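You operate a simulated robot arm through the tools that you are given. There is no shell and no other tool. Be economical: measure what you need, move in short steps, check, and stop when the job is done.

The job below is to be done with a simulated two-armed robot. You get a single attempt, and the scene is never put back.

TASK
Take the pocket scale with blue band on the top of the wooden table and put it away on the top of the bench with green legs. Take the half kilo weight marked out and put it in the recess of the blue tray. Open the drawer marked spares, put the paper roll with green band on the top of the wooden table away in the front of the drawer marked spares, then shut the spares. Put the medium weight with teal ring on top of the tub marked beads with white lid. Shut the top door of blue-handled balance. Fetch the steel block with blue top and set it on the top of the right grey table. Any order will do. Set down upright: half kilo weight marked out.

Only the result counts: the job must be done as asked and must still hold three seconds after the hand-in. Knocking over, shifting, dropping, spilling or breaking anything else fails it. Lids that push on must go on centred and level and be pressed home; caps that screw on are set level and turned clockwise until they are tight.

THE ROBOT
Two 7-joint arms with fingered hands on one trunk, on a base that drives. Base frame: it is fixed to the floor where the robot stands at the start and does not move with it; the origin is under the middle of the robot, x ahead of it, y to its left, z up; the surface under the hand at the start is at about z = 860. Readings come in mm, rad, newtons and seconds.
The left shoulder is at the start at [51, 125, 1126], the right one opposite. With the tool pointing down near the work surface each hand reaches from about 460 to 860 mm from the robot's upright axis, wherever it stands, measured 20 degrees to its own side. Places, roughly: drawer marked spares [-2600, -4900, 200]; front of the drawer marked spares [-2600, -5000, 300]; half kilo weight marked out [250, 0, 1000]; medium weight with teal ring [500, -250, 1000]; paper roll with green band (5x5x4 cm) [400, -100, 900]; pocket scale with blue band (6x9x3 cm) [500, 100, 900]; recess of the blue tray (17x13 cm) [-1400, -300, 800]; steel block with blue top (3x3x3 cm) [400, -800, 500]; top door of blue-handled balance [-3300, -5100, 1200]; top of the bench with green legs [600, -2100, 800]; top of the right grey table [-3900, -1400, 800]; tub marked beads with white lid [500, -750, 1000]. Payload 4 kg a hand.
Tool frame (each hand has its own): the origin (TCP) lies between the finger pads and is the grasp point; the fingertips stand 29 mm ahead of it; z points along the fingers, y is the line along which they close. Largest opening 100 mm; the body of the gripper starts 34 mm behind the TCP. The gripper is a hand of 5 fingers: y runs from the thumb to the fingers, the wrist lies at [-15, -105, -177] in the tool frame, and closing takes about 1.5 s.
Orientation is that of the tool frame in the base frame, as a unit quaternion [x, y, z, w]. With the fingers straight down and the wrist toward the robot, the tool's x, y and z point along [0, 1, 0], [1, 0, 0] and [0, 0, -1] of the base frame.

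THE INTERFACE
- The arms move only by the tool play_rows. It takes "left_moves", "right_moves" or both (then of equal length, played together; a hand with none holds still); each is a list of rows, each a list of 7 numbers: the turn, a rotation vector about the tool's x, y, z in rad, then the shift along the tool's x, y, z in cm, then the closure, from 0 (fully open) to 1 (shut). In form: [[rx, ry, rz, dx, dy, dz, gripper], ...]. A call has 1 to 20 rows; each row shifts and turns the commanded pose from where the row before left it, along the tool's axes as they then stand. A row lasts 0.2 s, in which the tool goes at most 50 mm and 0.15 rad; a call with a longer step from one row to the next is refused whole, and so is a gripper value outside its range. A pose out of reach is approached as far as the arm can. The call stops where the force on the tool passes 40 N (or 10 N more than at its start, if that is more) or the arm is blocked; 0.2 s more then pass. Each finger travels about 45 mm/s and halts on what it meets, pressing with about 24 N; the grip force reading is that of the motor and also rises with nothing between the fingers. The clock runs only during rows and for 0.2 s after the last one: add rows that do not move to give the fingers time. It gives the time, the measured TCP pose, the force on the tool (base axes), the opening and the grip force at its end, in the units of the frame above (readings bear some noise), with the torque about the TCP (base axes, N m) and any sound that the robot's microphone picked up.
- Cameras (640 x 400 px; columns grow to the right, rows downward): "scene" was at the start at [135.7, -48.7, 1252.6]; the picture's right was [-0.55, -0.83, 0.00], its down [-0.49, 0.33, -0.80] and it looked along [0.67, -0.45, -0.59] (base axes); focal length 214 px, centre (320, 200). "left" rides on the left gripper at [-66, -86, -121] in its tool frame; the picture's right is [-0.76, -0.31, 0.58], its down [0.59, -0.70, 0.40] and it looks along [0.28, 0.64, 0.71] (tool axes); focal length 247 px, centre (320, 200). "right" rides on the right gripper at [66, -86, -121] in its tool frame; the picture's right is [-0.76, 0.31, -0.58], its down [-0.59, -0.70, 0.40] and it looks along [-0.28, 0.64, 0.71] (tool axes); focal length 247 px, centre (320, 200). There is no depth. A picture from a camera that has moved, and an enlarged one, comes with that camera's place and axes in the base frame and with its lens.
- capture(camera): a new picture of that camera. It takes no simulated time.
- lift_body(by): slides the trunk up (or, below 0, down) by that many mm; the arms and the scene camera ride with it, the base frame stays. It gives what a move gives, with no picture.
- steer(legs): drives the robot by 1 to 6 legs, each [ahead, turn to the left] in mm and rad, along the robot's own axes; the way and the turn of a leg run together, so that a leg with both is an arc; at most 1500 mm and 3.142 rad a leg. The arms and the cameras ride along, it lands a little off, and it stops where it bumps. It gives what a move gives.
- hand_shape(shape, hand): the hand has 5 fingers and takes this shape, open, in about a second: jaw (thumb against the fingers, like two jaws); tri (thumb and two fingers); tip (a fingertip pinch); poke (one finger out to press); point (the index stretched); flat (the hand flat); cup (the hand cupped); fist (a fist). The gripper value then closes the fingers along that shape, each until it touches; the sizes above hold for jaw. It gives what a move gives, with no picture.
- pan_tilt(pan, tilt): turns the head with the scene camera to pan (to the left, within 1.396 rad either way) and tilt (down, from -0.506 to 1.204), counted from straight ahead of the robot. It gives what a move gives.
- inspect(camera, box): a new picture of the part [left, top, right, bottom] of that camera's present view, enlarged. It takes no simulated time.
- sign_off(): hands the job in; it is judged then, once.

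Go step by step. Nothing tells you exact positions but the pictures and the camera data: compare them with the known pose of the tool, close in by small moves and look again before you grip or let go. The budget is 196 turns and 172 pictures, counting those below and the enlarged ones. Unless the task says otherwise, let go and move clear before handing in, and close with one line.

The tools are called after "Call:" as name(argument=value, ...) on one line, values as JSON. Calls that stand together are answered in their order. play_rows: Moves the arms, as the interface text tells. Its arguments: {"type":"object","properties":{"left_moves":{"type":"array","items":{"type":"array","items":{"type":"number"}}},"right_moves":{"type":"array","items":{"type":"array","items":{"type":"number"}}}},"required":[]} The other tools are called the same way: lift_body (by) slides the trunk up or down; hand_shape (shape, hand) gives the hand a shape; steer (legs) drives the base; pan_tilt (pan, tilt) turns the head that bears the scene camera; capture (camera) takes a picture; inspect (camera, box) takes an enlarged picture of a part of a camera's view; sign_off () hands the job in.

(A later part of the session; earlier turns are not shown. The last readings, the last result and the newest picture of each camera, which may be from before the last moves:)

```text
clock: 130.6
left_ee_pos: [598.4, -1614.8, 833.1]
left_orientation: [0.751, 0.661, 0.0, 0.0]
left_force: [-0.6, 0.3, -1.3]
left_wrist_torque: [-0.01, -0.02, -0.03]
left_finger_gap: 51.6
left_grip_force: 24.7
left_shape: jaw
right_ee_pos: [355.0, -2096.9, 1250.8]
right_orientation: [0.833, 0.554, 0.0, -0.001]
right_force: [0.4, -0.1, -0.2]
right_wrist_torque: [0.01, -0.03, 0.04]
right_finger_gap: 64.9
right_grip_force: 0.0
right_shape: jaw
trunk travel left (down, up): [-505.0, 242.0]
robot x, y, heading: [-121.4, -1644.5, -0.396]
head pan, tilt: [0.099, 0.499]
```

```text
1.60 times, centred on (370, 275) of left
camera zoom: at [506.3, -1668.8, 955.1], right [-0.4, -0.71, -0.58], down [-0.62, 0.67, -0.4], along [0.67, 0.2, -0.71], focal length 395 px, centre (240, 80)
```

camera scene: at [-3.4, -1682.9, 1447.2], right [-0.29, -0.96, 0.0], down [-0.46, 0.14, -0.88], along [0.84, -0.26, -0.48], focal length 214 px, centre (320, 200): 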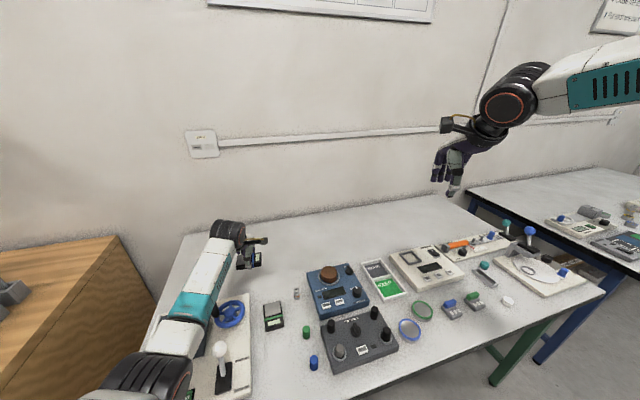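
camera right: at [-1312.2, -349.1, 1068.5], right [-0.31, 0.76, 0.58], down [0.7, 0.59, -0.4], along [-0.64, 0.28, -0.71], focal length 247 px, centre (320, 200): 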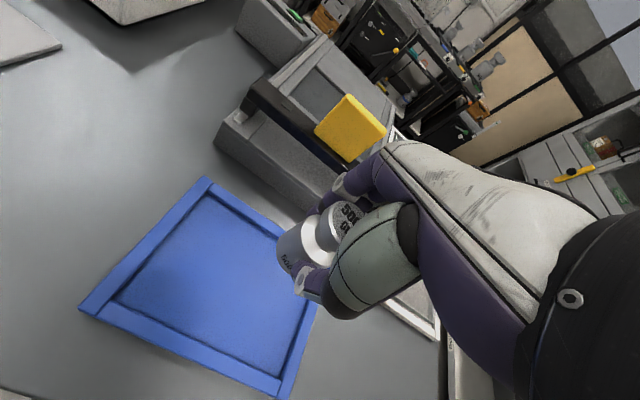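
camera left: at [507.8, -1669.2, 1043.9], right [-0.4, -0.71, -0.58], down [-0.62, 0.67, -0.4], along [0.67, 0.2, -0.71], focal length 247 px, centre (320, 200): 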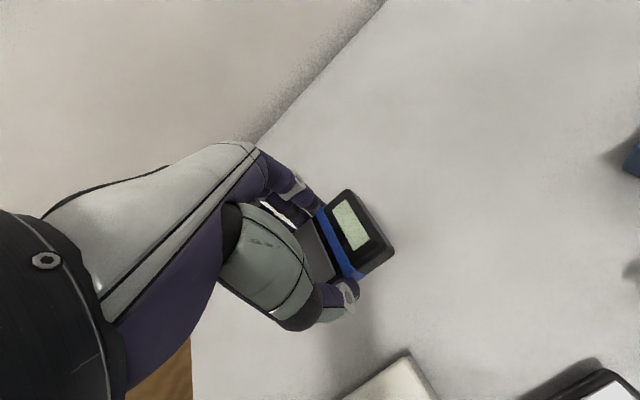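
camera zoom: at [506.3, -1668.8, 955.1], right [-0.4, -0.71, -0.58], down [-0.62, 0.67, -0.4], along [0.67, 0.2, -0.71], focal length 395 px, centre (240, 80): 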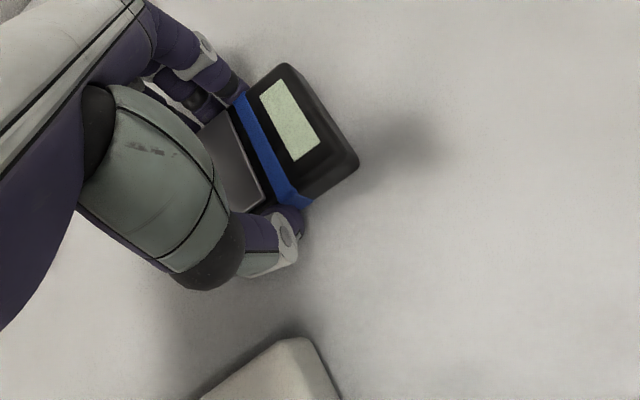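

Call:
play_rows(left_moves=[[0, 0, 0, 0, 0, 0.3, 1]])

Call:
play_rows(left_moves=[[0, 0, 0, 0, 0, 0.3, 1]])

Call:
play_rows(left_moves=[[0, 0, 0, 0, 0, 0.2, 1]])

Call:
inspect(camera="scene", box=[200, 220, 300, 310])

```text
clock: 131.0
left_ee_pos: [599.1, -1613.6, 833.8]
left_orientation: [0.751, 0.661, 0.001, 0.001]
left_force: [-1.7, 0.3, 6.0]
left_wrist_torque: [0.07, 0.02, 0.0]
left_finger_gap: 51.5
left_grip_force: 23.6
left_shape: jaw
right_ee_pos: [353.8, -2096.8, 1253.1]
right_orientation: [0.833, 0.554, -0.001, -0.001]
right_force: [-0.3, 1.3, -0.4]
right_wrist_torque: [-0.03, 0.03, 0.01]
right_finger_gap: 65.1
right_grip_force: 0.1
right_shape: jaw
trunk travel left (down, up): [-505.0, 242.0]
robot x, y, heading: [-124.8, -1639.7, -0.398]
head pan, tilt: [0.099, 0.499]
```

```text
clock: 131.4
left_ee_pos: [598.0, -1612.8, 832.2]
left_orientation: [0.751, 0.661, 0.002, 0.003]
left_force: [-3.0, 1.3, 19.0]
left_wrist_torque: [0.11, 0.06, -0.01]
left_finger_gap: 51.8
left_grip_force: 23.6
left_shape: jaw
right_ee_pos: [352.4, -2096.4, 1254.8]
right_orientation: [0.832, 0.554, 0.001, 0.0]
right_force: [0.1, -0.5, 0.0]
right_wrist_torque: [0.02, -0.02, 0.01]
right_finger_gap: 64.8
right_grip_force: 0.0
right_shape: jaw
trunk travel left (down, up): [-505.0, 242.0]
robot x, y, heading: [-120.2, -1642.5, -0.394]
head pan, tilt: [0.099, 0.499]
```

```text
clock: 131.8
left_ee_pos: [599.4, -1614.6, 830.2]
left_orientation: [0.751, 0.661, 0.002, 0.003]
left_force: [-1.8, 0.9, 27.9]
left_wrist_torque: [0.08, 0.01, -0.02]
left_finger_gap: 52.3
left_grip_force: 23.6
left_shape: jaw
right_ee_pos: [350.8, -2096.5, 1252.6]
right_orientation: [0.833, 0.554, 0.001, 0.0]
right_force: [-1.3, 0.4, 1.2]
right_wrist_torque: [-0.04, 0.04, 0.03]
right_finger_gap: 64.7
right_grip_force: 0.0
right_shape: jaw
trunk travel left (down, up): [-505.0, 242.0]
robot x, y, heading: [-124.0, -1641.5, -0.396]
head pan, tilt: [0.099, 0.499]
```

```text
4.44 times, centred on (250, 265) of scene
camera zoom: at [-7.5, -1682.8, 1447.9], right [-0.29, -0.96, 0.0], down [-0.46, 0.14, -0.88], along [0.84, -0.26, -0.48], focal length 953 px, centre (631, -89)
```

zoom: 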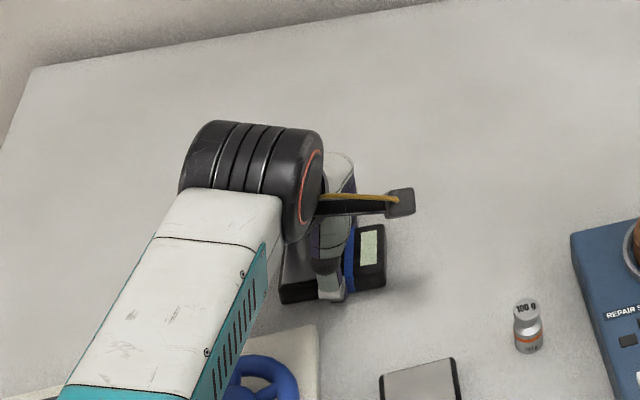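

The scale rests on the bench. I'll ease off, open, and rise.

Call:
play_rows(left_moves=[[0, 0, 0, 0, 0, -0.3, 1], [0, 0, 0, 0, 0, -0.1, 0.85], [0, 0, 0, 0, 0, 0, 0.6], [0, 0, 0, 0, 0, 0, 0.4], [0, 0, 0, 0, 0, 0, 0.2], [0, 0, 0, 0, 0, 0, 0.1], [0, 0, 0, 0, 0, 0, 0.1], [0, 0, 0, 0, 0, 0, 0.1], [0, 0, 0, 0, 0, -2, 0.1], [0, 0, 0, 0, 0, -4, 0.1], [0, 0, 0, 0, 0, -5, 0.1], [0, 0, 0, 0, 0, -5, 0.1], [0, 0, 0, 0, 0, -5, 0.1], [0, 0, 0, 0, 0, -5, 0.1], [0, 0, 0, 0, 0, -5, 0.1]])

Call:
capture(camera="scene")

Call:
capture(camera="left")

```text
clock: 135.0
left_ee_pos: [599.5, -1612.8, 1140.3]
left_orientation: [0.751, 0.661, 0.0, 0.0]
left_force: [0.2, -0.3, -0.2]
left_wrist_torque: [0.01, -0.02, -0.01]
left_finger_gap: 89.9
left_grip_force: 0.0
left_shape: jaw
right_ee_pos: [354.3, -2097.5, 1252.0]
right_orientation: [0.833, 0.554, 0.0, 0.0]
right_force: [-0.6, 0.1, 0.6]
right_wrist_torque: [0.0, 0.0, -0.03]
right_finger_gap: 64.9
right_grip_force: 0.1
right_shape: jaw
trunk travel left (down, up): [-505.0, 242.0]
robot x, y, heading: [-119.9, -1642.0, -0.399]
head pan, tilt: [0.099, 0.499]
```

```text
84 pictures are left
camera scene: at [-4.4, -1683.1, 1447.3], right [-0.29, -0.96, 0.0], down [-0.46, 0.14, -0.88], along [0.84, -0.26, -0.48], focal length 214 px, centre (320, 200)
```

scene: 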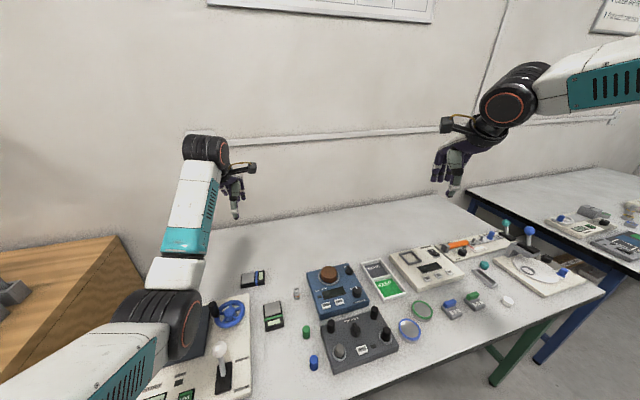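

```text
83 pictures are left
camera left: at [506.0, -1668.8, 1262.0], right [-0.4, -0.71, -0.58], down [-0.62, 0.67, -0.4], along [0.67, 0.2, -0.71], focal length 247 px, centre (320, 200)
```

left: 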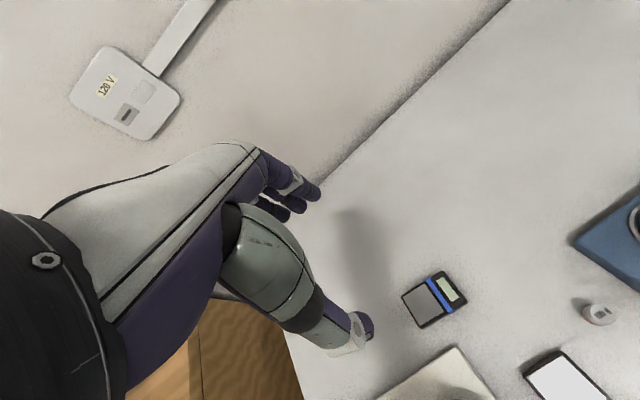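

The scale sits on the bench. Next: tuck both hands in, drive back to the wooden table and go for the steel block on the shelf.

Call:
play_rows(left_moves=[[0, 0, 0, 1.08, -4.02, 0, 0], [0, 0, 0, 1.08, -4.02, 0, 0], [0, 0, 0, 1.08, -4.02, 0, 0], [0, 0, 0, 1.08, -4.02, 0, 0], [0, 0, 0, 1.08, -4.02, 0, 0], [0, 0, 0, 1.08, -4.02, 0, 0]], right_moves=[[0, 0, 0, 0, -2.5, 0, 0.3], [0, 0, 0, 0, -2.5, 0, 0.3], [0, 0, 0, 0, -2.5, 0, 0.3], [0, 0, 0, 0, -2.5, 0, 0.3], [0, 0, 0, 0, -2.5, 0, 0.3], [0, 0, 0, 0, -2.5, 0, 0.3]])

Call:
steer(legs=[[-350, 0], [0, 1.82], [964, 0], [0, -1.42]])

Call:
lift_body(by=-480)

Call:
pan_tilt(pan=-0.4, tilt=0.5)

Call:
capture(camera="scene")

```text
clock: 136.4
left_ee_pos: [366.8, -1517.6, 1142.0]
left_orientation: [0.751, 0.66, 0.0, 0.0]
left_force: [0.0, 0.3, 0.4]
left_wrist_torque: [-0.04, 0.0, -0.02]
left_finger_gap: 99.7
left_grip_force: 0.0
left_shape: jaw
right_ee_pos: [213.8, -2038.6, 1255.6]
right_orientation: [0.833, 0.554, 0.001, 0.0]
right_force: [-0.8, -0.4, 0.8]
right_wrist_torque: [-0.01, -0.05, -0.03]
right_finger_gap: 69.5
right_grip_force: 0.0
right_shape: jaw
trunk travel left (down, up): [-505.0, 242.0]
robot x, y, heading: [-119.8, -1642.7, -0.397]
head pan, tilt: [0.099, 0.499]
```

```text
clock: 151.4
left_ee_pos: [100.4, -249.9, 1140.5]
left_orientation: [0.602, 0.798, 0.0, 0.0]
left_force: [-0.1, 0.5, -0.2]
left_wrist_torque: [-0.02, 0.02, 0.01]
left_finger_gap: 99.9
left_grip_force: 0.1
left_shape: jaw
right_ee_pos: [167.3, -788.6, 1252.6]
right_orientation: [0.704, 0.71, -0.001, -0.001]
right_force: [-0.5, 0.1, -0.1]
right_wrist_torque: [0.01, 0.01, 0.0]
right_finger_gap: 69.8
right_grip_force: 0.1
right_shape: jaw
trunk travel left (down, up): [-505.0, 242.0]
robot x, y, heading: [-299.3, -558.0, 0.009]
head pan, tilt: [0.099, 0.499]
```

```text
refused: -480 is not a number from -400 to 400
```

```text
clock: 152.3
left_ee_pos: [103.0, -249.7, 1141.6]
left_orientation: [0.603, 0.798, 0.0, 0.0]
left_force: [1.2, -0.4, 0.4]
left_wrist_torque: [0.01, 0.0, 0.04]
left_finger_gap: 100.1
left_grip_force: 0.1
left_shape: jaw
right_ee_pos: [168.4, -789.4, 1252.5]
right_orientation: [0.703, 0.711, 0.0, -0.001]
right_force: [-0.1, 0.3, -0.8]
right_wrist_torque: [0.01, 0.0, 0.03]
right_finger_gap: 69.7
right_grip_force: 0.0
right_shape: jaw
trunk travel left (down, up): [-505.0, 242.0]
robot x, y, heading: [-302.1, -556.9, 0.009]
head pan, tilt: [-0.4, 0.499]
```

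```text
82 pictures are left
camera scene: at [-182.4, -591.2, 1447.3], right [-0.38, -0.92, 0.0], down [-0.44, 0.18, -0.88], along [0.81, -0.34, -0.48], focal length 214 px, centre (320, 200)
```

scene: 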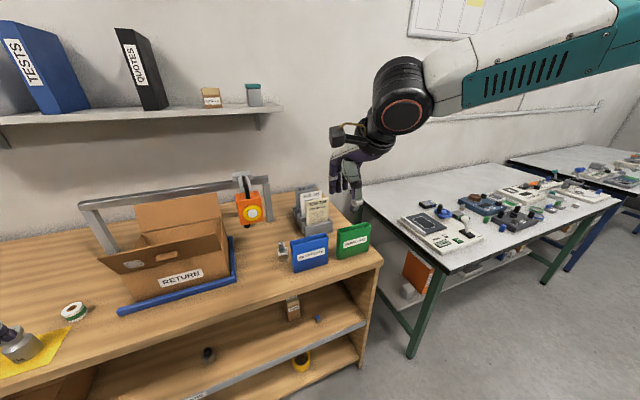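

Call:
lift_body(by=-400)

Call:
capture(camera="scene")

Call:
capture(camera="right")

```text
clock: 156.1
left_ee_pos: [120.2, -249.7, 656.4]
left_orientation: [0.598, 0.793, -0.072, -0.095]
left_force: [0.5, -0.1, 0.0]
left_wrist_torque: [-0.01, 0.01, -0.03]
left_finger_gap: 99.6
left_grip_force: 0.0
left_shape: jaw
right_ee_pos: [167.4, -788.2, 853.5]
right_orientation: [0.704, 0.71, 0.0, 0.0]
right_force: [-0.4, -0.4, 0.4]
right_wrist_torque: [-0.02, 0.01, -0.01]
right_finger_gap: 69.7
right_grip_force: 0.1
right_shape: jaw
trunk travel left (down, up): [-105.0, 642.0]
robot x, y, heading: [-298.7, -556.5, 0.01]
head pan, tilt: [-0.4, 0.499]
```

```text
81 pictures are left
camera scene: at [-72.9, -590.5, 1036.0], right [-0.38, -0.92, 0.0], down [-0.44, 0.18, -0.88], along [0.81, -0.34, -0.48], focal length 214 px, centre (320, 200)
```

scene: 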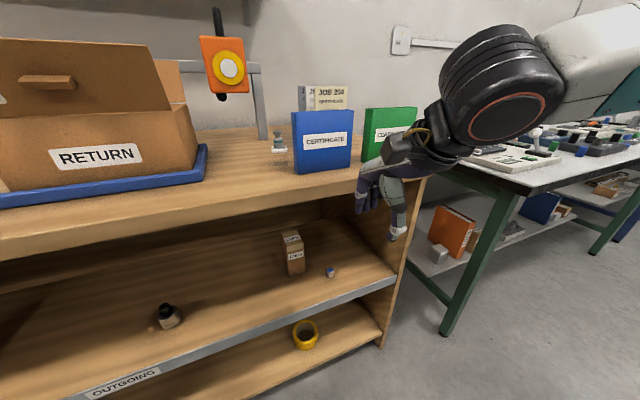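

```text
80 pictures are left
camera right: at [80.1, -723.5, 974.3], right [0.31, -0.75, 0.58], down [-0.7, -0.59, -0.4], along [0.64, -0.28, -0.71], focal length 247 px, centre (320, 200)
```

right: 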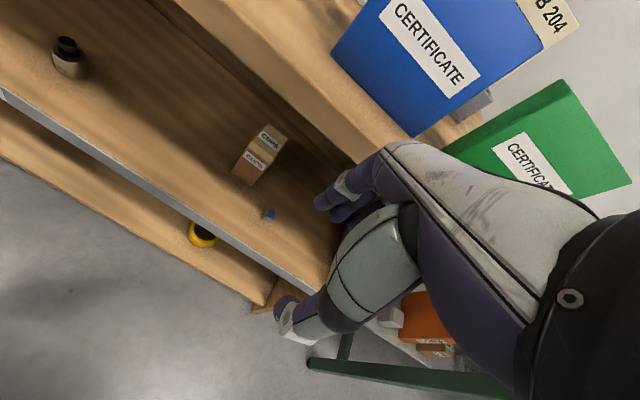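

The block is near [362,-808,517] on the shelf (shelf ≈502), with a COINS box to its left. I'll lower the hand in front of the shelf and pitch it forward slightly.

Call:
lift_body(by=-70)

Call:
play_rows(right_moves=[[0, 0, 0, -0.4, 0, 4.2, 0.2], [0, 0, 0, -0.4, 0, 4.2, 0.2], [0, 0, 0, -0.4, 0, 4.2, 0.2], [0, 0, 0, -0.4, 0, 4.2, 0.2], [0, 0, 0, -0.4, 0, 3.8, 0.2], [-0.125, 0, 0, 0, 0, 0, 0.2], [-0.125, 0, 0, 0, 0, 0, 0.2]])

Call:
capture(camera="right")

Call:
pan_tilt(pan=-0.35, tilt=0.6)

Call:
capture(camera="scene")

```text
clock: 157.2
left_ee_pos: [122.9, -249.6, 559.3]
left_orientation: [0.595, 0.787, -0.099, -0.13]
left_force: [0.1, 0.2, 0.0]
left_wrist_torque: [-0.02, -0.02, 0.02]
left_finger_gap: 99.7
left_grip_force: 0.1
left_shape: jaw
right_ee_pos: [173.1, -789.4, 776.0]
right_orientation: [0.703, 0.711, -0.009, -0.008]
right_force: [0.8, -0.2, 0.6]
right_wrist_torque: [0.0, 0.02, -0.02]
right_finger_gap: 69.5
right_grip_force: 0.1
right_shape: jaw
trunk travel left (down, up): [-35.0, 712.0]
robot x, y, heading: [-302.4, -557.1, 0.006]
head pan, tilt: [-0.4, 0.499]
```

```text
clock: 158.8
left_ee_pos: [122.6, -249.7, 558.9]
left_orientation: [0.594, 0.787, -0.101, -0.131]
left_force: [-0.2, -0.1, 0.6]
left_wrist_torque: [0.01, 0.01, 0.02]
left_finger_gap: 99.4
left_grip_force: 0.1
left_shape: jaw
right_ee_pos: [213.0, -822.7, 571.3]
right_orientation: [0.699, 0.706, 0.079, 0.077]
right_force: [0.7, 0.6, -0.4]
right_wrist_torque: [-0.05, 0.02, 0.02]
right_finger_gap: 79.8
right_grip_force: 0.1
right_shape: jaw
right hand out of reach, approached as far as the arm can: row 1, 2, 3, 6, 7
trunk travel left (down, up): [-35.0, 712.0]
robot x, y, heading: [-296.6, -555.1, 0.004]
head pan, tilt: [-0.4, 0.499]
```

```text
79 pictures are left
camera right: at [100.7, -757.8, 671.1], right [0.18, -0.76, 0.63], down [-0.59, -0.59, -0.55], along [0.79, -0.27, -0.55], focal length 247 px, centre (320, 200)
```

right: 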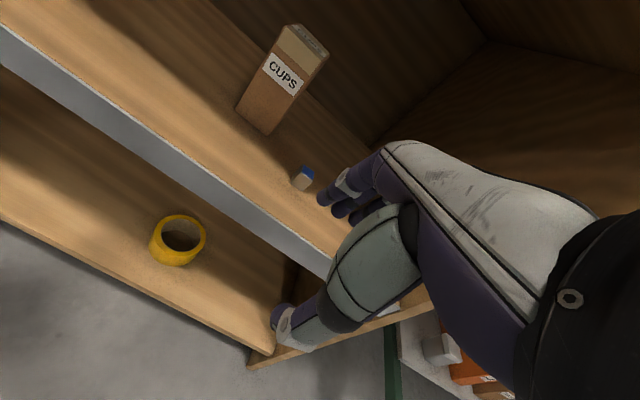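

```text
clock: 159.5
left_ee_pos: [122.5, -247.9, 560.2]
left_orientation: [0.594, 0.787, -0.1, -0.129]
left_force: [0.6, 0.2, -0.4]
left_wrist_torque: [-0.02, -0.01, 0.02]
left_finger_gap: 99.6
left_grip_force: 0.2
left_shape: jaw
right_ee_pos: [212.8, -821.9, 571.9]
right_orientation: [0.699, 0.707, 0.079, 0.078]
right_force: [0.5, 0.2, -0.4]
right_wrist_torque: [-0.03, 0.0, 0.02]
right_finger_gap: 79.6
right_grip_force: 0.0
right_shape: jaw
trunk travel left (down, up): [-35.0, 712.0]
robot x, y, heading: [-297.2, -551.3, 0.007]
head pan, tilt: [-0.351, 0.6]
```

```text
78 pictures are left
camera scene: at [-40.3, -585.3, 952.0], right [-0.34, -0.94, 0.0], down [-0.53, 0.19, -0.83], along [0.78, -0.28, -0.56], focal length 214 px, centre (320, 200)
```

scene: 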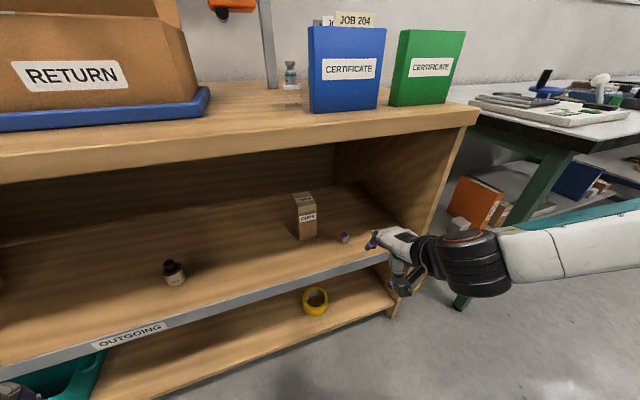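

The hand is in front of the shelf. Several rays put the block nearer [385,-813,490]; I'll move forward part way and re-measure.

Call:
play_rows(right_moves=[[0, 0, 0, 0.15, 2.7, 0.6, 0.2], [0, 0, 0, 0.15, 2.7, 0.6, 0.2], [0, 0, 0, 0.15, 2.7, 0.6, 0.2], [0, 0, 0, 0.15, 2.7, 0.6, 0.2]])

Call:
capture(camera="right")

Call:
capture(camera="scene")

```text
clock: 160.5
left_ee_pos: [124.6, -250.1, 560.6]
left_orientation: [0.594, 0.787, -0.1, -0.13]
left_force: [0.4, 0.0, 0.8]
left_wrist_torque: [-0.03, -0.02, 0.02]
left_finger_gap: 99.8
left_grip_force: 0.1
left_shape: jaw
right_ee_pos: [323.7, -815.0, 570.7]
right_orientation: [0.699, 0.706, 0.079, 0.079]
right_force: [-1.3, -0.7, 0.2]
right_wrist_torque: [0.04, 0.02, -0.04]
right_finger_gap: 79.8
right_grip_force: 0.1
right_shape: jaw
trunk travel left (down, up): [-35.0, 712.0]
robot x, y, heading: [-299.2, -559.9, 0.0]
head pan, tilt: [-0.351, 0.6]
```

```text
77 pictures are left
camera right: at [211.0, -750.0, 672.1], right [0.18, -0.76, 0.63], down [-0.59, -0.59, -0.54], along [0.79, -0.28, -0.55], focal length 247 px, centre (320, 200)
```

right: 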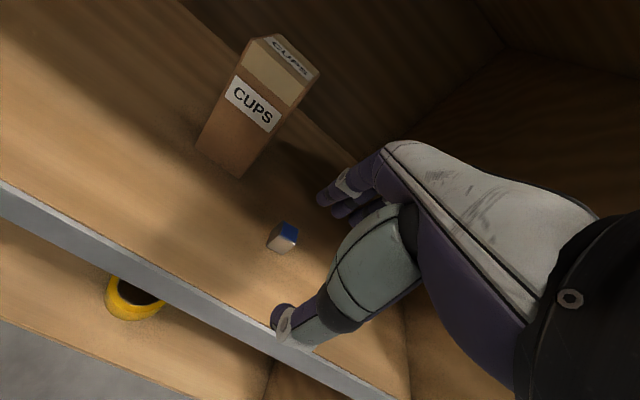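

```text
76 pictures are left
camera scene: at [-40.3, -585.3, 951.9], right [-0.34, -0.94, 0.0], down [-0.53, 0.19, -0.82], along [0.78, -0.28, -0.57], focal length 214 px, centre (320, 200)
```

scene: 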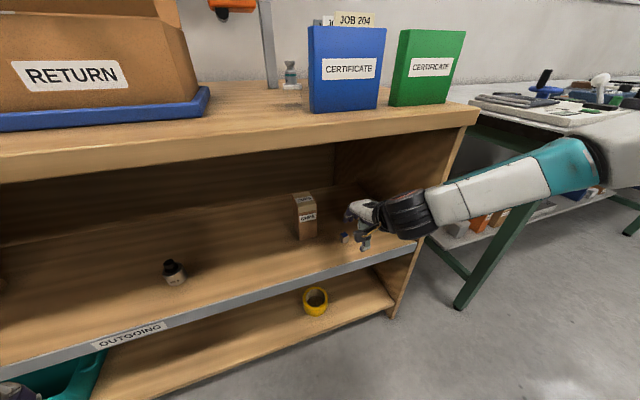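

Two-view fix: block centre [386,-816,481], shelf ≈466, CUPS box corner at [440,-745]. I'll go over it, level the hand and lower.

Call:
play_rows(right_moves=[[0, 0, 0, 0, 3.0, 0.67, 0.35], [0, 0, 0, 0, 3.0, 0.67, 0.35], [0.11, 0, 0, 0, 0, 0, 0.35], [0.11, 0, 0, 0, 0, 0, 0.35], [0, 0, 0, 0, 0, 2, 0.35]])

Call:
capture(camera="right")

Call:
inspect(camera="scene", box=[280, 120, 460, 280])

```text
clock: 161.7
left_ee_pos: [122.7, -248.9, 558.4]
left_orientation: [0.594, 0.787, -0.1, -0.131]
left_force: [-0.1, -0.2, -0.8]
left_wrist_torque: [-0.01, -0.01, -0.06]
left_finger_gap: 99.9
left_grip_force: 0.0
left_shape: jaw
right_ee_pos: [386.0, -813.3, 552.1]
right_orientation: [0.703, 0.711, 0.001, 0.002]
right_force: [0.6, -1.3, -0.4]
right_wrist_torque: [-0.02, 0.02, 0.02]
right_finger_gap: 65.2
right_grip_force: 0.0
right_shape: jaw
trunk travel left (down, up): [-35.0, 712.0]
robot x, y, heading: [-305.3, -555.1, 0.005]
head pan, tilt: [-0.351, 0.6]
```

```text
75 pictures are left
camera right: at [297.0, -749.0, 673.5], right [0.31, -0.75, 0.58], down [-0.7, -0.6, -0.4], along [0.65, -0.28, -0.71], focal length 247 px, centre (320, 200)
```

right: 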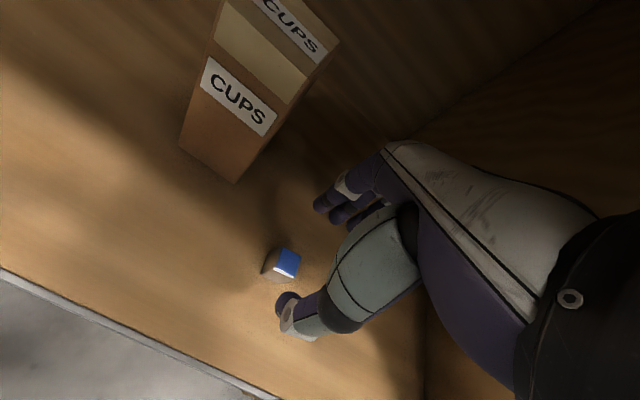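

```text
2.50 times, centred on (370, 200) of scene
camera zoom: at [-40.3, -585.1, 951.9], right [-0.34, -0.94, 0.0], down [-0.53, 0.19, -0.82], along [0.78, -0.28, -0.57], focal length 536 px, centre (195, 200)
```

zoom: 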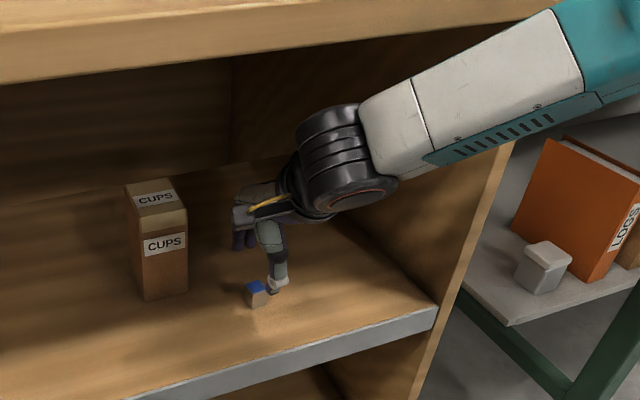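

Perfectly aligned. I'll lower 52 mm and close.

Call:
play_rows(right_moves=[[0, 0, 0, 0, 0, 2, 0.35], [0, 0, 0, 0, 0, 2, 0.35], [0, 0, 0, 0, 0, 1.1, 0.35], [0, 0, 0, 0, 0, 0, 1], [0, 0, 0, 0, 0, 0, 1], [0, 0, 0, 0, 0, 0, 1], [0, 0, 0, 0, 0, 0, 1], [0, 0, 0, 0, 0, 0, 1], [0, 0, 0, 0, 0, 0, 1], [0, 0, 0, 0, 0, 0, 1], [0, 0, 0, 0, 0, 0, 1]])

Call:
inspect(camera="right", box=[220, 160, 420, 320])

```text
clock: 164.1
left_ee_pos: [122.6, -249.3, 558.7]
left_orientation: [0.594, 0.787, -0.101, -0.13]
left_force: [-0.5, -0.1, -0.1]
left_wrist_torque: [0.02, -0.01, 0.0]
left_finger_gap: 100.1
left_grip_force: 0.1
left_shape: jaw
right_ee_pos: [385.1, -814.1, 500.8]
right_orientation: [0.704, 0.711, 0.002, 0.001]
right_force: [-0.4, -0.2, 0.6]
right_wrist_torque: [-0.02, 0.01, -0.02]
right_finger_gap: 17.4
right_grip_force: 24.3
right_shape: jaw
trunk travel left (down, up): [-35.0, 712.0]
robot x, y, heading: [-303.5, -556.2, 0.008]
head pan, tilt: [-0.351, 0.6]
```

```text
2.50 times, centred on (320, 240) of right
camera zoom: at [297.1, -749.2, 622.2], right [0.31, -0.75, 0.58], down [-0.7, -0.6, -0.4], along [0.65, -0.28, -0.71], focal length 617 px, centre (320, 100)
```

zoom: 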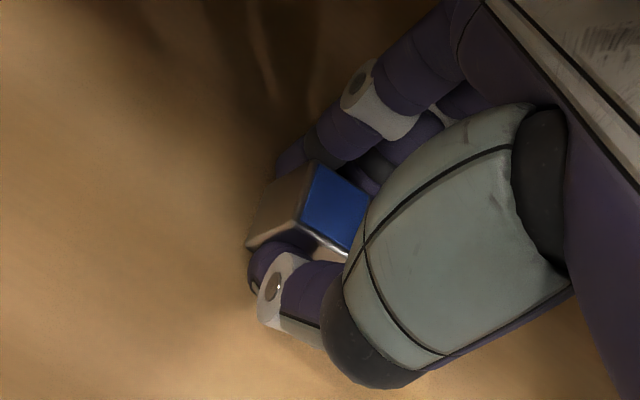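

Gripped. I'll lift 45 mm and back straight out.

Call:
play_rows(right_moves=[[0, 0, 0, 0, 0, -1.5, 1], [0, 0, 0, 0, 0, -1.5, 1], [0, 0, 0, 0, 0, -1.5, 1], [0, 0, 0, 0, -3, 0, 1], [0, 0, 0, 0, -4, 0, 1], [0, 0, 0, 0, -4, 0, 1], [0, 0, 0, 0, -4, 0, 1], [0, 0, 0, 0, -4, 0, 1]])

Call:
capture(camera="right")

Call:
capture(camera="scene")

```text
clock: 165.9
left_ee_pos: [123.6, -248.9, 559.4]
left_orientation: [0.594, 0.788, -0.1, -0.13]
left_force: [0.1, -0.4, 0.0]
left_wrist_torque: [0.0, -0.01, 0.01]
left_finger_gap: 99.7
left_grip_force: 0.1
left_shape: jaw
right_ee_pos: [193.7, -816.6, 546.2]
right_orientation: [0.703, 0.712, 0.002, 0.001]
right_force: [-0.4, -0.4, -0.4]
right_wrist_torque: [0.02, -0.03, -0.01]
right_finger_gap: 17.3
right_grip_force: 23.6
right_shape: jaw
trunk travel left (down, up): [-35.0, 712.0]
robot x, y, heading: [-299.0, -557.5, 0.006]
head pan, tilt: [-0.351, 0.6]
```

```text
72 pictures are left
camera right: at [107.0, -750.8, 667.0], right [0.31, -0.75, 0.58], down [-0.69, -0.6, -0.4], along [0.65, -0.28, -0.71], focal length 247 px, centre (320, 200)
```

right: 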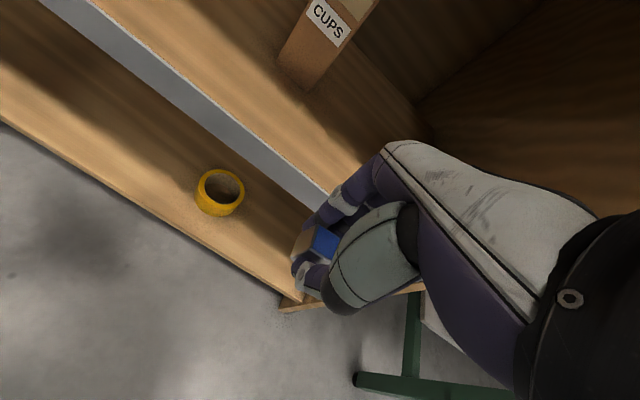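

```text
71 pictures are left
camera scene: at [-40.1, -585.0, 951.9], right [-0.34, -0.94, 0.0], down [-0.53, 0.19, -0.82], along [0.78, -0.28, -0.57], focal length 214 px, centre (320, 200)
```

scene: 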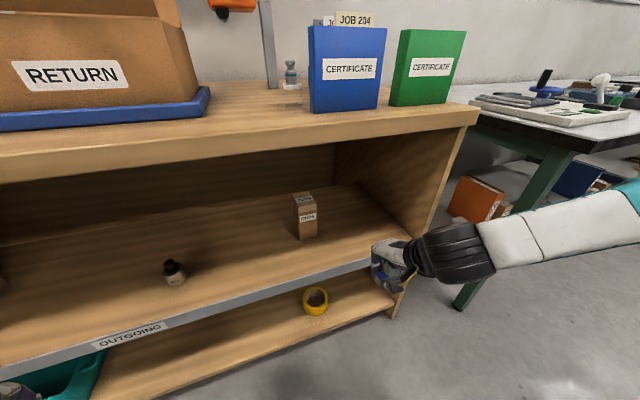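

The block is in hand. I'll back away, raise the trunk and lift the right hand well clear for the approach to the paper roll.

Call:
steer(legs=[[-180, 0]])

Call:
lift_body(by=300)

Call:
play_rows(right_moves=[[0, 0, 0, 0, 0, -5, 1], [0, 0, 0, 0, 0, -5, 1], [0, 0, 0, 0, 0, -5, 1], [0, 0, 0, 0, 0, -5, 1], [0, 0, 0, 0, 0, -5, 1], [0, 0, 0, 0, 0, -5, 1], [0, 0, 0, 0, 0, -5, 1], [0, 0, 0, 0, 0, -5, 1], [0, 0, 0, 0, 0, -5, 1], [0, 0, 0, 0, 0, -5, 1]])

```text
clock: 167.4
left_ee_pos: [-56.8, -250.5, 559.7]
left_orientation: [0.594, 0.788, -0.101, -0.13]
left_force: [-0.4, -0.6, 0.2]
left_wrist_torque: [-0.01, 0.0, 0.02]
left_finger_gap: 99.8
left_grip_force: 0.1
left_shape: jaw
right_ee_pos: [17.0, -818.4, 545.4]
right_orientation: [0.703, 0.711, 0.001, 0.002]
right_force: [0.3, -0.2, -0.4]
right_wrist_torque: [-0.05, -0.03, -0.04]
right_finger_gap: 17.1
right_grip_force: 23.9
right_shape: jaw
trunk travel left (down, up): [-35.0, 712.0]
robot x, y, heading: [-478.3, -555.4, 0.01]
head pan, tilt: [-0.351, 0.6]
```

```text
clock: 170.4
left_ee_pos: [-56.1, -250.1, 858.4]
left_orientation: [0.594, 0.788, -0.1, -0.129]
left_force: [-0.5, -0.7, -0.1]
left_wrist_torque: [0.01, 0.01, -0.03]
left_finger_gap: 100.0
left_grip_force: 0.1
left_shape: jaw
right_ee_pos: [16.6, -816.6, 845.5]
right_orientation: [0.703, 0.711, 0.001, 0.001]
right_force: [-0.4, -0.3, -1.7]
right_wrist_torque: [-0.04, -0.01, -0.01]
right_finger_gap: 17.2
right_grip_force: 23.9
right_shape: jaw
trunk travel left (down, up): [-335.0, 412.0]
robot x, y, heading: [-478.6, -562.4, 0.009]
head pan, tilt: [-0.351, 0.6]
```

```text
clock: 172.6
left_ee_pos: [-56.6, -249.6, 858.8]
left_orientation: [0.594, 0.788, -0.1, -0.13]
left_force: [0.4, 1.0, 1.2]
left_wrist_torque: [0.0, 0.04, 0.0]
left_finger_gap: 99.9
left_grip_force: 0.0
left_shape: jaw
right_ee_pos: [14.9, -816.0, 1346.1]
right_orientation: [0.703, 0.711, 0.001, 0.001]
right_force: [0.1, 0.9, -1.5]
right_wrist_torque: [0.05, 0.03, 0.0]
right_finger_gap: 17.4
right_grip_force: 23.9
right_shape: jaw
trunk travel left (down, up): [-335.0, 412.0]
robot x, y, heading: [-476.1, -556.4, 0.006]
head pan, tilt: [-0.351, 0.6]
```

Call:
play_rows(left_moves=[[-0.106, -0.029, 0, 0, 0, -1, 0], [-0.106, -0.029, 0, 0, 0, -4, 0], [-0.106, -0.029, 0, 0, 0, -4, 0], [0, 0, 0.14, 0, 0, -5, 0], [0, 0, 0.137, 0, 0, -5, 0], [0, 0, 0, 0, 0, -5, 0], [0, 0, 0, 0, 0, -4, 0]])

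Call:
steer(legs=[[0, 0.66], [416, 0], [0, -0.66]])

Call:
pan_tilt(pan=0.0, tilt=0.7)

Call:
capture(camera="scene")

Call:
capture(camera="left")

```text
clock: 174.2
left_ee_pos: [-41.2, -250.2, 1140.2]
left_orientation: [0.707, 0.707, 0.001, 0.0]
left_force: [-0.2, 0.1, -0.7]
left_wrist_torque: [-0.01, -0.01, -0.02]
left_finger_gap: 99.9
left_grip_force: 0.0
left_shape: jaw
right_ee_pos: [15.2, -816.4, 1345.0]
right_orientation: [0.703, 0.711, 0.001, 0.001]
right_force: [-0.4, 0.1, -1.0]
right_wrist_torque: [0.0, -0.02, 0.0]
right_finger_gap: 17.4
right_grip_force: 24.0
right_shape: jaw
trunk travel left (down, up): [-335.0, 412.0]
robot x, y, heading: [-476.2, -556.6, 0.013]
head pan, tilt: [-0.351, 0.6]
```

```text
clock: 180.4
left_ee_pos: [284.8, 8.9, 1137.1]
left_orientation: [0.706, 0.708, 0.001, 0.0]
left_force: [-1.0, -0.1, 0.2]
left_wrist_torque: [-0.01, -0.01, 0.01]
left_finger_gap: 99.9
left_grip_force: 0.1
left_shape: jaw
right_ee_pos: [340.3, -557.6, 1345.4]
right_orientation: [0.701, 0.713, 0.002, 0.002]
right_force: [-0.5, -0.1, -1.5]
right_wrist_torque: [0.05, -0.03, 0.0]
right_finger_gap: 17.3
right_grip_force: 24.2
right_shape: jaw
trunk travel left (down, up): [-335.0, 412.0]
robot x, y, heading: [-152.2, -300.5, 0.011]
head pan, tilt: [-0.351, 0.6]
```

```text
clock: 181.2
left_ee_pos: [283.5, 9.1, 1137.8]
left_orientation: [0.705, 0.709, 0.001, 0.0]
left_force: [-0.5, -1.2, -0.7]
left_wrist_torque: [0.01, 0.01, 0.02]
left_finger_gap: 99.8
left_grip_force: 0.0
left_shape: jaw
right_ee_pos: [340.1, -557.9, 1346.7]
right_orientation: [0.702, 0.712, 0.001, 0.002]
right_force: [0.0, -0.1, -1.2]
right_wrist_torque: [-0.01, -0.02, -0.02]
right_finger_gap: 17.0
right_grip_force: 24.1
right_shape: jaw
trunk travel left (down, up): [-335.0, 412.0]
robot x, y, heading: [-156.5, -303.2, 0.007]
head pan, tilt: [0.0, 0.7]
```

```text
70 pictures are left
camera scene: at [-8.3, -299.1, 1257.3], right [0.01, -1.0, 0.0], down [-0.64, -0.01, -0.76], along [0.76, 0.01, -0.64], focal length 214 px, centre (320, 200)
```

scene: 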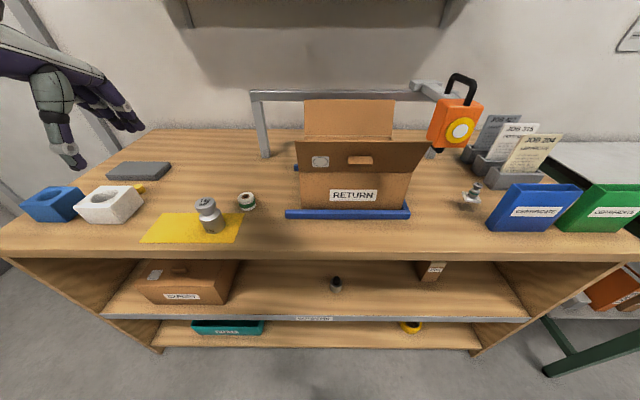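

```text
69 pictures are left
camera left: at [199.0, -57.9, 1259.5], right [-0.3, -0.76, -0.58], down [-0.71, 0.59, -0.4], along [0.64, 0.29, -0.71], focal length 247 px, centre (320, 200)
```

left: 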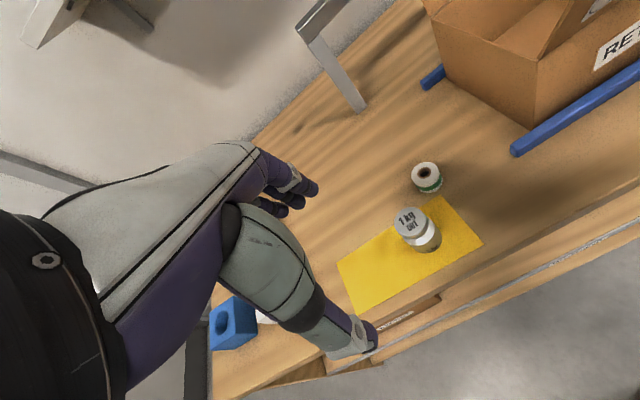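

The roll stands at [430,-95]. I'll come in with the hand yawed 45° so it stays clear of the 1 kg weight.

Call:
play_rows(left_moves=[[0, 0, 0, -2.6, 3.65, 0, 0], [0, 0, 0, -2.6, 3.65, 0, 0], [0, 0, 0, -2.6, 3.65, 0, 0], [0, 0, 0, -2.6, 3.65, 0, 0], [0, 0, -0.131, 0, 0, 0, 0], [0, 0, -0.131, 0, 0, 0, 0], [0, 0, -0.131, 0, 0, 0, 0], [0, 0, -0.131, 0, 0, 0, 0], [0, 0, -0.131, 0, 0, 0, 0], [0, 0, -0.131, 0, 0, 0, 0], [0, 0, 0, 0, 0, 4.5, 0], [0, 0, 0, 0, 0, 4.5, 0], [0, 0, 0, 0, 0, 4.5, 0], [0, 0, 0, 0, 0, 3.5, 0]])

Call:
capture(camera="left")

Call:
inspect(camera="scene", box=[120, 100, 320, 260])

```text
clock: 184.2
left_ee_pos: [430.3, -94.4, 968.8]
left_orientation: [0.38, 0.925, 0.001, 0.0]
left_force: [0.6, 0.6, 0.8]
left_wrist_torque: [0.03, 0.01, -0.02]
left_finger_gap: 100.0
left_grip_force: 0.0
left_shape: jaw
right_ee_pos: [340.1, -556.9, 1346.0]
right_orientation: [0.703, 0.711, 0.002, 0.002]
right_force: [-0.3, 0.7, -0.5]
right_wrist_torque: [-0.02, 0.04, 0.03]
right_finger_gap: 17.2
right_grip_force: 23.8
right_shape: jaw
trunk travel left (down, up): [-335.0, 412.0]
robot x, y, heading: [-151.7, -296.4, 0.01]
head pan, tilt: [0.0, 0.7]
```

```text
68 pictures are left
camera left: at [417.6, -202.5, 1089.1], right [0.32, -0.75, -0.58], down [-0.91, -0.09, -0.4], along [0.25, 0.66, -0.71], focal length 247 px, centre (320, 200)
```

left: 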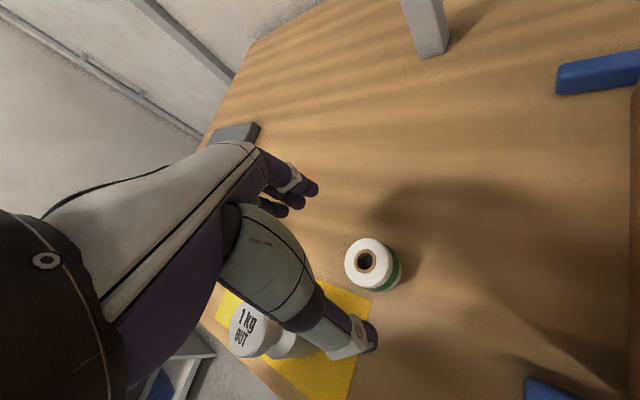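

```text
2.50 times, centred on (220, 180) of scene
camera zoom: at [-8.1, -299.0, 1257.3], right [0.01, -1.0, 0.0], down [-0.64, -0.01, -0.76], along [0.76, 0.01, -0.64], focal length 536 px, centre (570, 250)
```

zoom: 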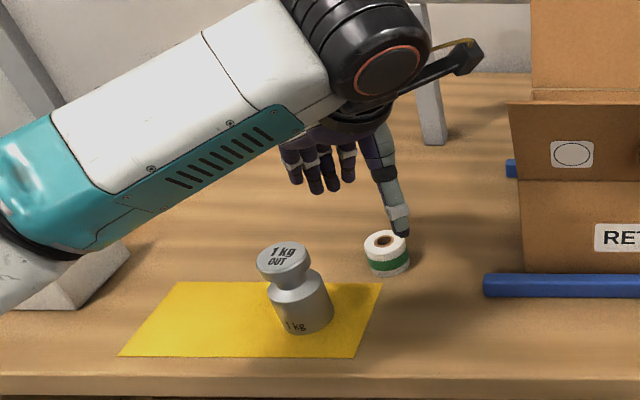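

Call:
play_rows(left_moves=[[0, 0, 0, -0.4, 0.25, 2.5, 0], [0, 0, 0, 0, 0, 2.5, 0], [0, 0, 0, 0, 0, 2.5, 0], [0, 0, 0, 0, 0, 0, 1], [0, 0, 0, 0, 0, 0, 1], [0, 0, 0, 0, 0, 0, 1], [0, 0, 0, 0, 0, 0, 1], [0, 0, 0, 0, 0, 0, 1], [0, 0, 0, 0, 0, 0, 1], [0, 0, 0, 0, 0, 0, 1], [0, 0, 0, 0, 0, 0, 1]])

Call:
inspect(camera="left", box=[200, 130, 440, 330])

```text
clock: 186.6
left_ee_pos: [435.3, -94.7, 893.7]
left_orientation: [0.38, 0.925, 0.001, -0.001]
left_force: [0.5, -0.2, 0.0]
left_wrist_torque: [-0.04, -0.02, -0.04]
left_finger_gap: 35.2
left_grip_force: 24.2
left_shape: jaw
right_ee_pos: [339.0, -557.8, 1346.5]
right_orientation: [0.703, 0.712, 0.001, 0.001]
right_force: [0.7, 0.4, -1.1]
right_wrist_torque: [0.02, 0.01, -0.03]
right_finger_gap: 16.9
right_grip_force: 24.3
right_shape: jaw
trunk travel left (down, up): [-335.0, 412.0]
robot x, y, heading: [-155.9, -298.8, 0.007]
head pan, tilt: [0.0, 0.7]
```

```text
2.00 times, centred on (320, 230) of left
camera zoom: at [422.5, -203.2, 1014.8], right [0.32, -0.75, -0.58], down [-0.91, -0.09, -0.4], along [0.25, 0.66, -0.71], focal length 494 px, centre (320, 140)
```

zoom: 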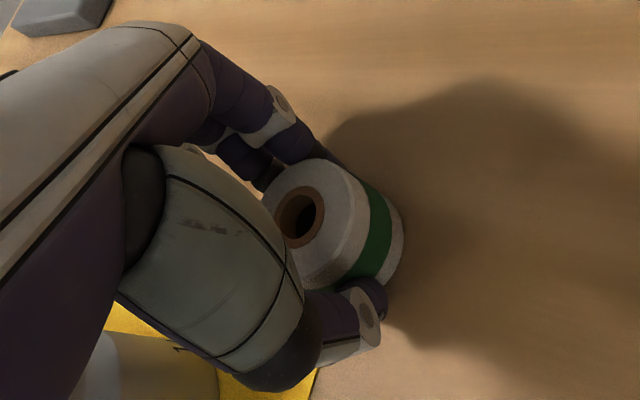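

Roll gripped. I'll lift it and look over the table for anything disturbed.

Call:
play_rows(left_moves=[[0, 0, 0, 0, 0, -2, 1], [0, 0, 0, 0, 0, -3, 1], [0, 0, 0, 0, 0, -5, 1], [0, 0, 0, 0, 0, -5, 1], [0, 0, 0, 0, 0, -5, 1], [0, 0, 0, 0, 0, -5, 1]])

Call:
steer(legs=[[-300, 0]])

Call:
capture(camera="scene")

Call:
inspect(camera="left", box=[200, 130, 440, 330])

```text
clock: 188.0
left_ee_pos: [435.4, -94.5, 1146.2]
left_orientation: [0.38, 0.925, 0.001, -0.002]
left_force: [0.6, -0.4, -0.4]
left_wrist_torque: [-0.03, -0.06, 0.0]
left_finger_gap: 34.7
left_grip_force: 24.2
left_shape: jaw
right_ee_pos: [338.9, -557.7, 1346.3]
right_orientation: [0.702, 0.712, 0.001, 0.002]
right_force: [-0.9, -0.3, -0.5]
right_wrist_torque: [0.02, 0.0, -0.03]
right_finger_gap: 17.0
right_grip_force: 24.1
right_shape: jaw
trunk travel left (down, up): [-335.0, 412.0]
robot x, y, heading: [-151.6, -299.2, 0.012]
head pan, tilt: [0.0, 0.7]
```

```text
clock: 190.1
left_ee_pos: [132.2, -96.9, 1144.2]
left_orientation: [0.379, 0.925, 0.0, 0.0]
left_force: [0.4, -0.4, -0.1]
left_wrist_torque: [-0.01, -0.02, -0.02]
left_finger_gap: 34.7
left_grip_force: 24.3
left_shape: jaw
right_ee_pos: [35.2, -561.0, 1347.0]
right_orientation: [0.702, 0.712, 0.001, 0.001]
right_force: [-0.1, 0.5, -1.5]
right_wrist_torque: [0.0, -0.01, 0.03]
right_finger_gap: 17.2
right_grip_force: 24.2
right_shape: jaw
trunk travel left (down, up): [-335.0, 412.0]
robot x, y, heading: [-452.9, -303.5, 0.008]
head pan, tilt: [0.0, 0.7]
```

```text
65 pictures are left
camera scene: at [-312.0, -301.9, 1257.4], right [0.01, -1.0, 0.0], down [-0.64, -0.01, -0.77], along [0.77, 0.01, -0.64], focal length 214 px, centre (320, 200)
```

scene: 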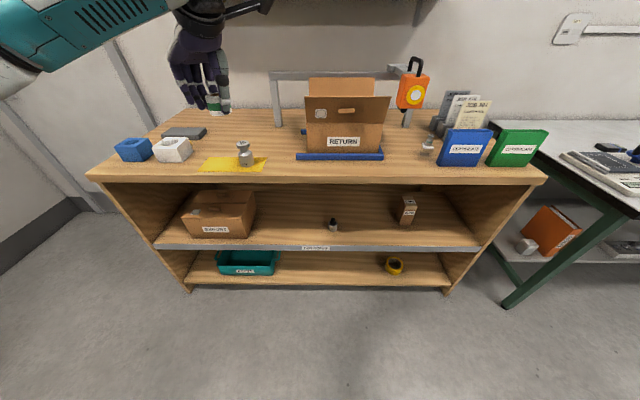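

```text
2.00 times, centred on (320, 230) of left
camera zoom: at [119.6, -205.0, 1265.8], right [0.32, -0.75, -0.58], down [-0.91, -0.09, -0.4], along [0.25, 0.66, -0.71], focal length 494 px, centre (320, 140)
```

zoom: 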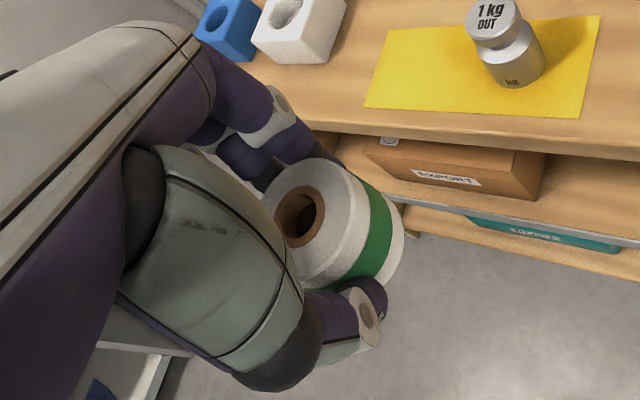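

All is well at the table. Now toward the right grey table: I'll drive south-west around the tray table and look.

Call:
steer(legs=[[0, -1.89], [1460, 0], [0, -1.1]])

Call:
pan_tilt(pan=0.0, tilt=0.3)

Call:
capture(camera="scene")

```text
clock: 204.8
left_ee_pos: [-1448.0, -1989.8, 1143.9]
left_orientation: [0.951, -0.308, 0.0, 0.001]
left_force: [0.5, -0.3, -0.2]
left_wrist_torque: [0.01, -0.02, -0.01]
left_finger_gap: 34.7
left_grip_force: 23.9
left_shape: jaw
right_ee_pos: [-1422.4, -1517.6, 1345.1]
right_orientation: [0.764, -0.645, -0.002, 0.001]
right_force: [-1.4, -0.2, -0.4]
right_wrist_torque: [0.0, 0.05, 0.0]
right_finger_gap: 17.1
right_grip_force: 24.0
right_shape: jaw
trunk travel left (down, up): [-335.0, 412.0]
robot x, y, heading: [-894.5, -1694.5, -2.976]
head pan, tilt: [0.0, 0.7]
```

```text
clock: 205.7
left_ee_pos: [-1447.1, -1990.0, 1143.5]
left_orientation: [0.951, -0.308, 0.0, 0.001]
left_force: [-0.1, 0.7, -0.9]
left_wrist_torque: [-0.04, 0.0, -0.01]
left_finger_gap: 34.5
left_grip_force: 24.0
left_shape: jaw
right_ee_pos: [-1422.4, -1519.1, 1346.0]
right_orientation: [0.764, -0.646, -0.001, 0.001]
right_force: [-0.3, -0.6, -1.2]
right_wrist_torque: [0.02, -0.01, 0.02]
right_finger_gap: 16.9
right_grip_force: 23.6
right_shape: jaw
trunk travel left (down, up): [-335.0, 412.0]
robot x, y, heading: [-896.0, -1699.2, -2.979]
head pan, tilt: [0.0, 0.3]
```

```text
63 pictures are left
camera scene: at [-1047.9, -1722.1, 1293.3], right [-0.16, 0.99, 0.0], down [0.29, 0.05, -0.95], along [-0.94, -0.15, -0.3], focal length 214 px, centre (320, 200)
```

scene: 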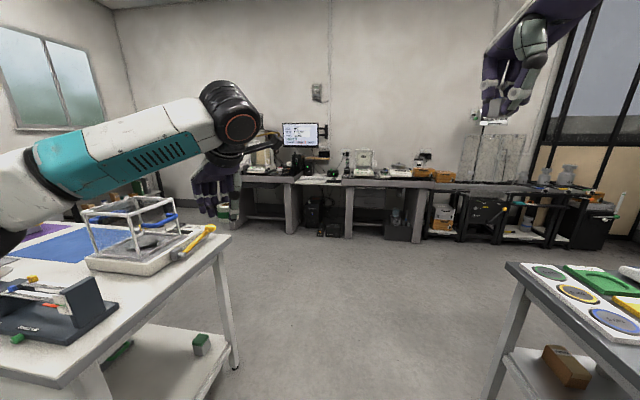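

The right grey table is at the far wall ahead. I'll drive through the corridor in two legs and look closer.

Call:
steer(legs=[[0, -0.252], [1200, 0], [700, 0]])

Call:
pan_tilt(pan=0.0, tilt=0.45)

Call:
capture(camera="scene")

```text
clock: 216.1
left_ee_pos: [-3391.5, -1669.2, 1143.8]
left_orientation: [0.904, -0.427, 0.001, 0.0]
left_force: [-0.7, 0.5, -0.7]
left_wrist_torque: [0.01, -0.01, -0.02]
left_finger_gap: 34.2
left_grip_force: 24.0
left_shape: jaw
right_ee_pos: [-3247.9, -1219.5, 1344.5]
right_orientation: [-0.675, 0.738, 0.001, -0.001]
right_force: [0.7, -0.2, -0.9]
right_wrist_torque: [-0.04, 0.0, -0.01]
right_finger_gap: 16.6
right_grip_force: 24.2
right_shape: jaw
trunk travel left (down, up): [-335.0, 412.0]
robot x, y, heading: [-2783.5, -1524.7, 3.048]
head pan, tilt: [0.0, 0.3]
```

```text
clock: 216.8
left_ee_pos: [-3392.5, -1669.2, 1144.0]
left_orientation: [0.904, -0.428, 0.0, 0.002]
left_force: [0.2, 0.5, -0.7]
left_wrist_torque: [-0.02, -0.03, -0.01]
left_finger_gap: 34.6
left_grip_force: 24.0
left_shape: jaw
right_ee_pos: [-3246.7, -1217.6, 1345.4]
right_orientation: [-0.675, 0.737, 0.001, -0.001]
right_force: [0.9, 0.5, -0.8]
right_wrist_torque: [0.0, -0.03, -0.02]
right_finger_gap: 16.9
right_grip_force: 23.8
right_shape: jaw
trunk travel left (down, up): [-335.0, 412.0]
robot x, y, heading: [-2780.6, -1524.1, 3.048]
head pan, tilt: [0.0, 0.45]
```

```text
62 pictures are left
camera scene: at [-2935.2, -1511.5, 1279.5], right [0.09, 1.0, 0.0], down [0.43, -0.04, -0.9], along [-0.9, 0.08, -0.44], focal length 214 px, centre (320, 200)
```

scene: 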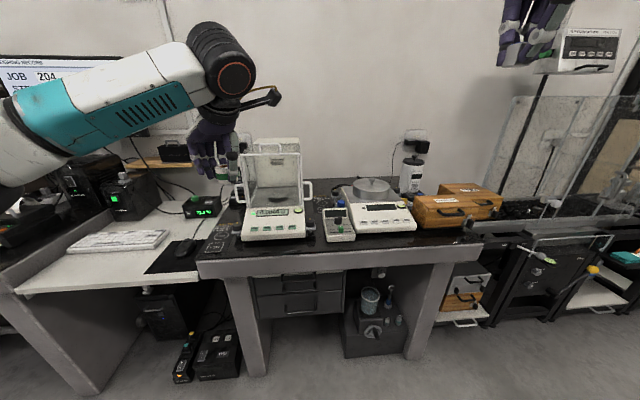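

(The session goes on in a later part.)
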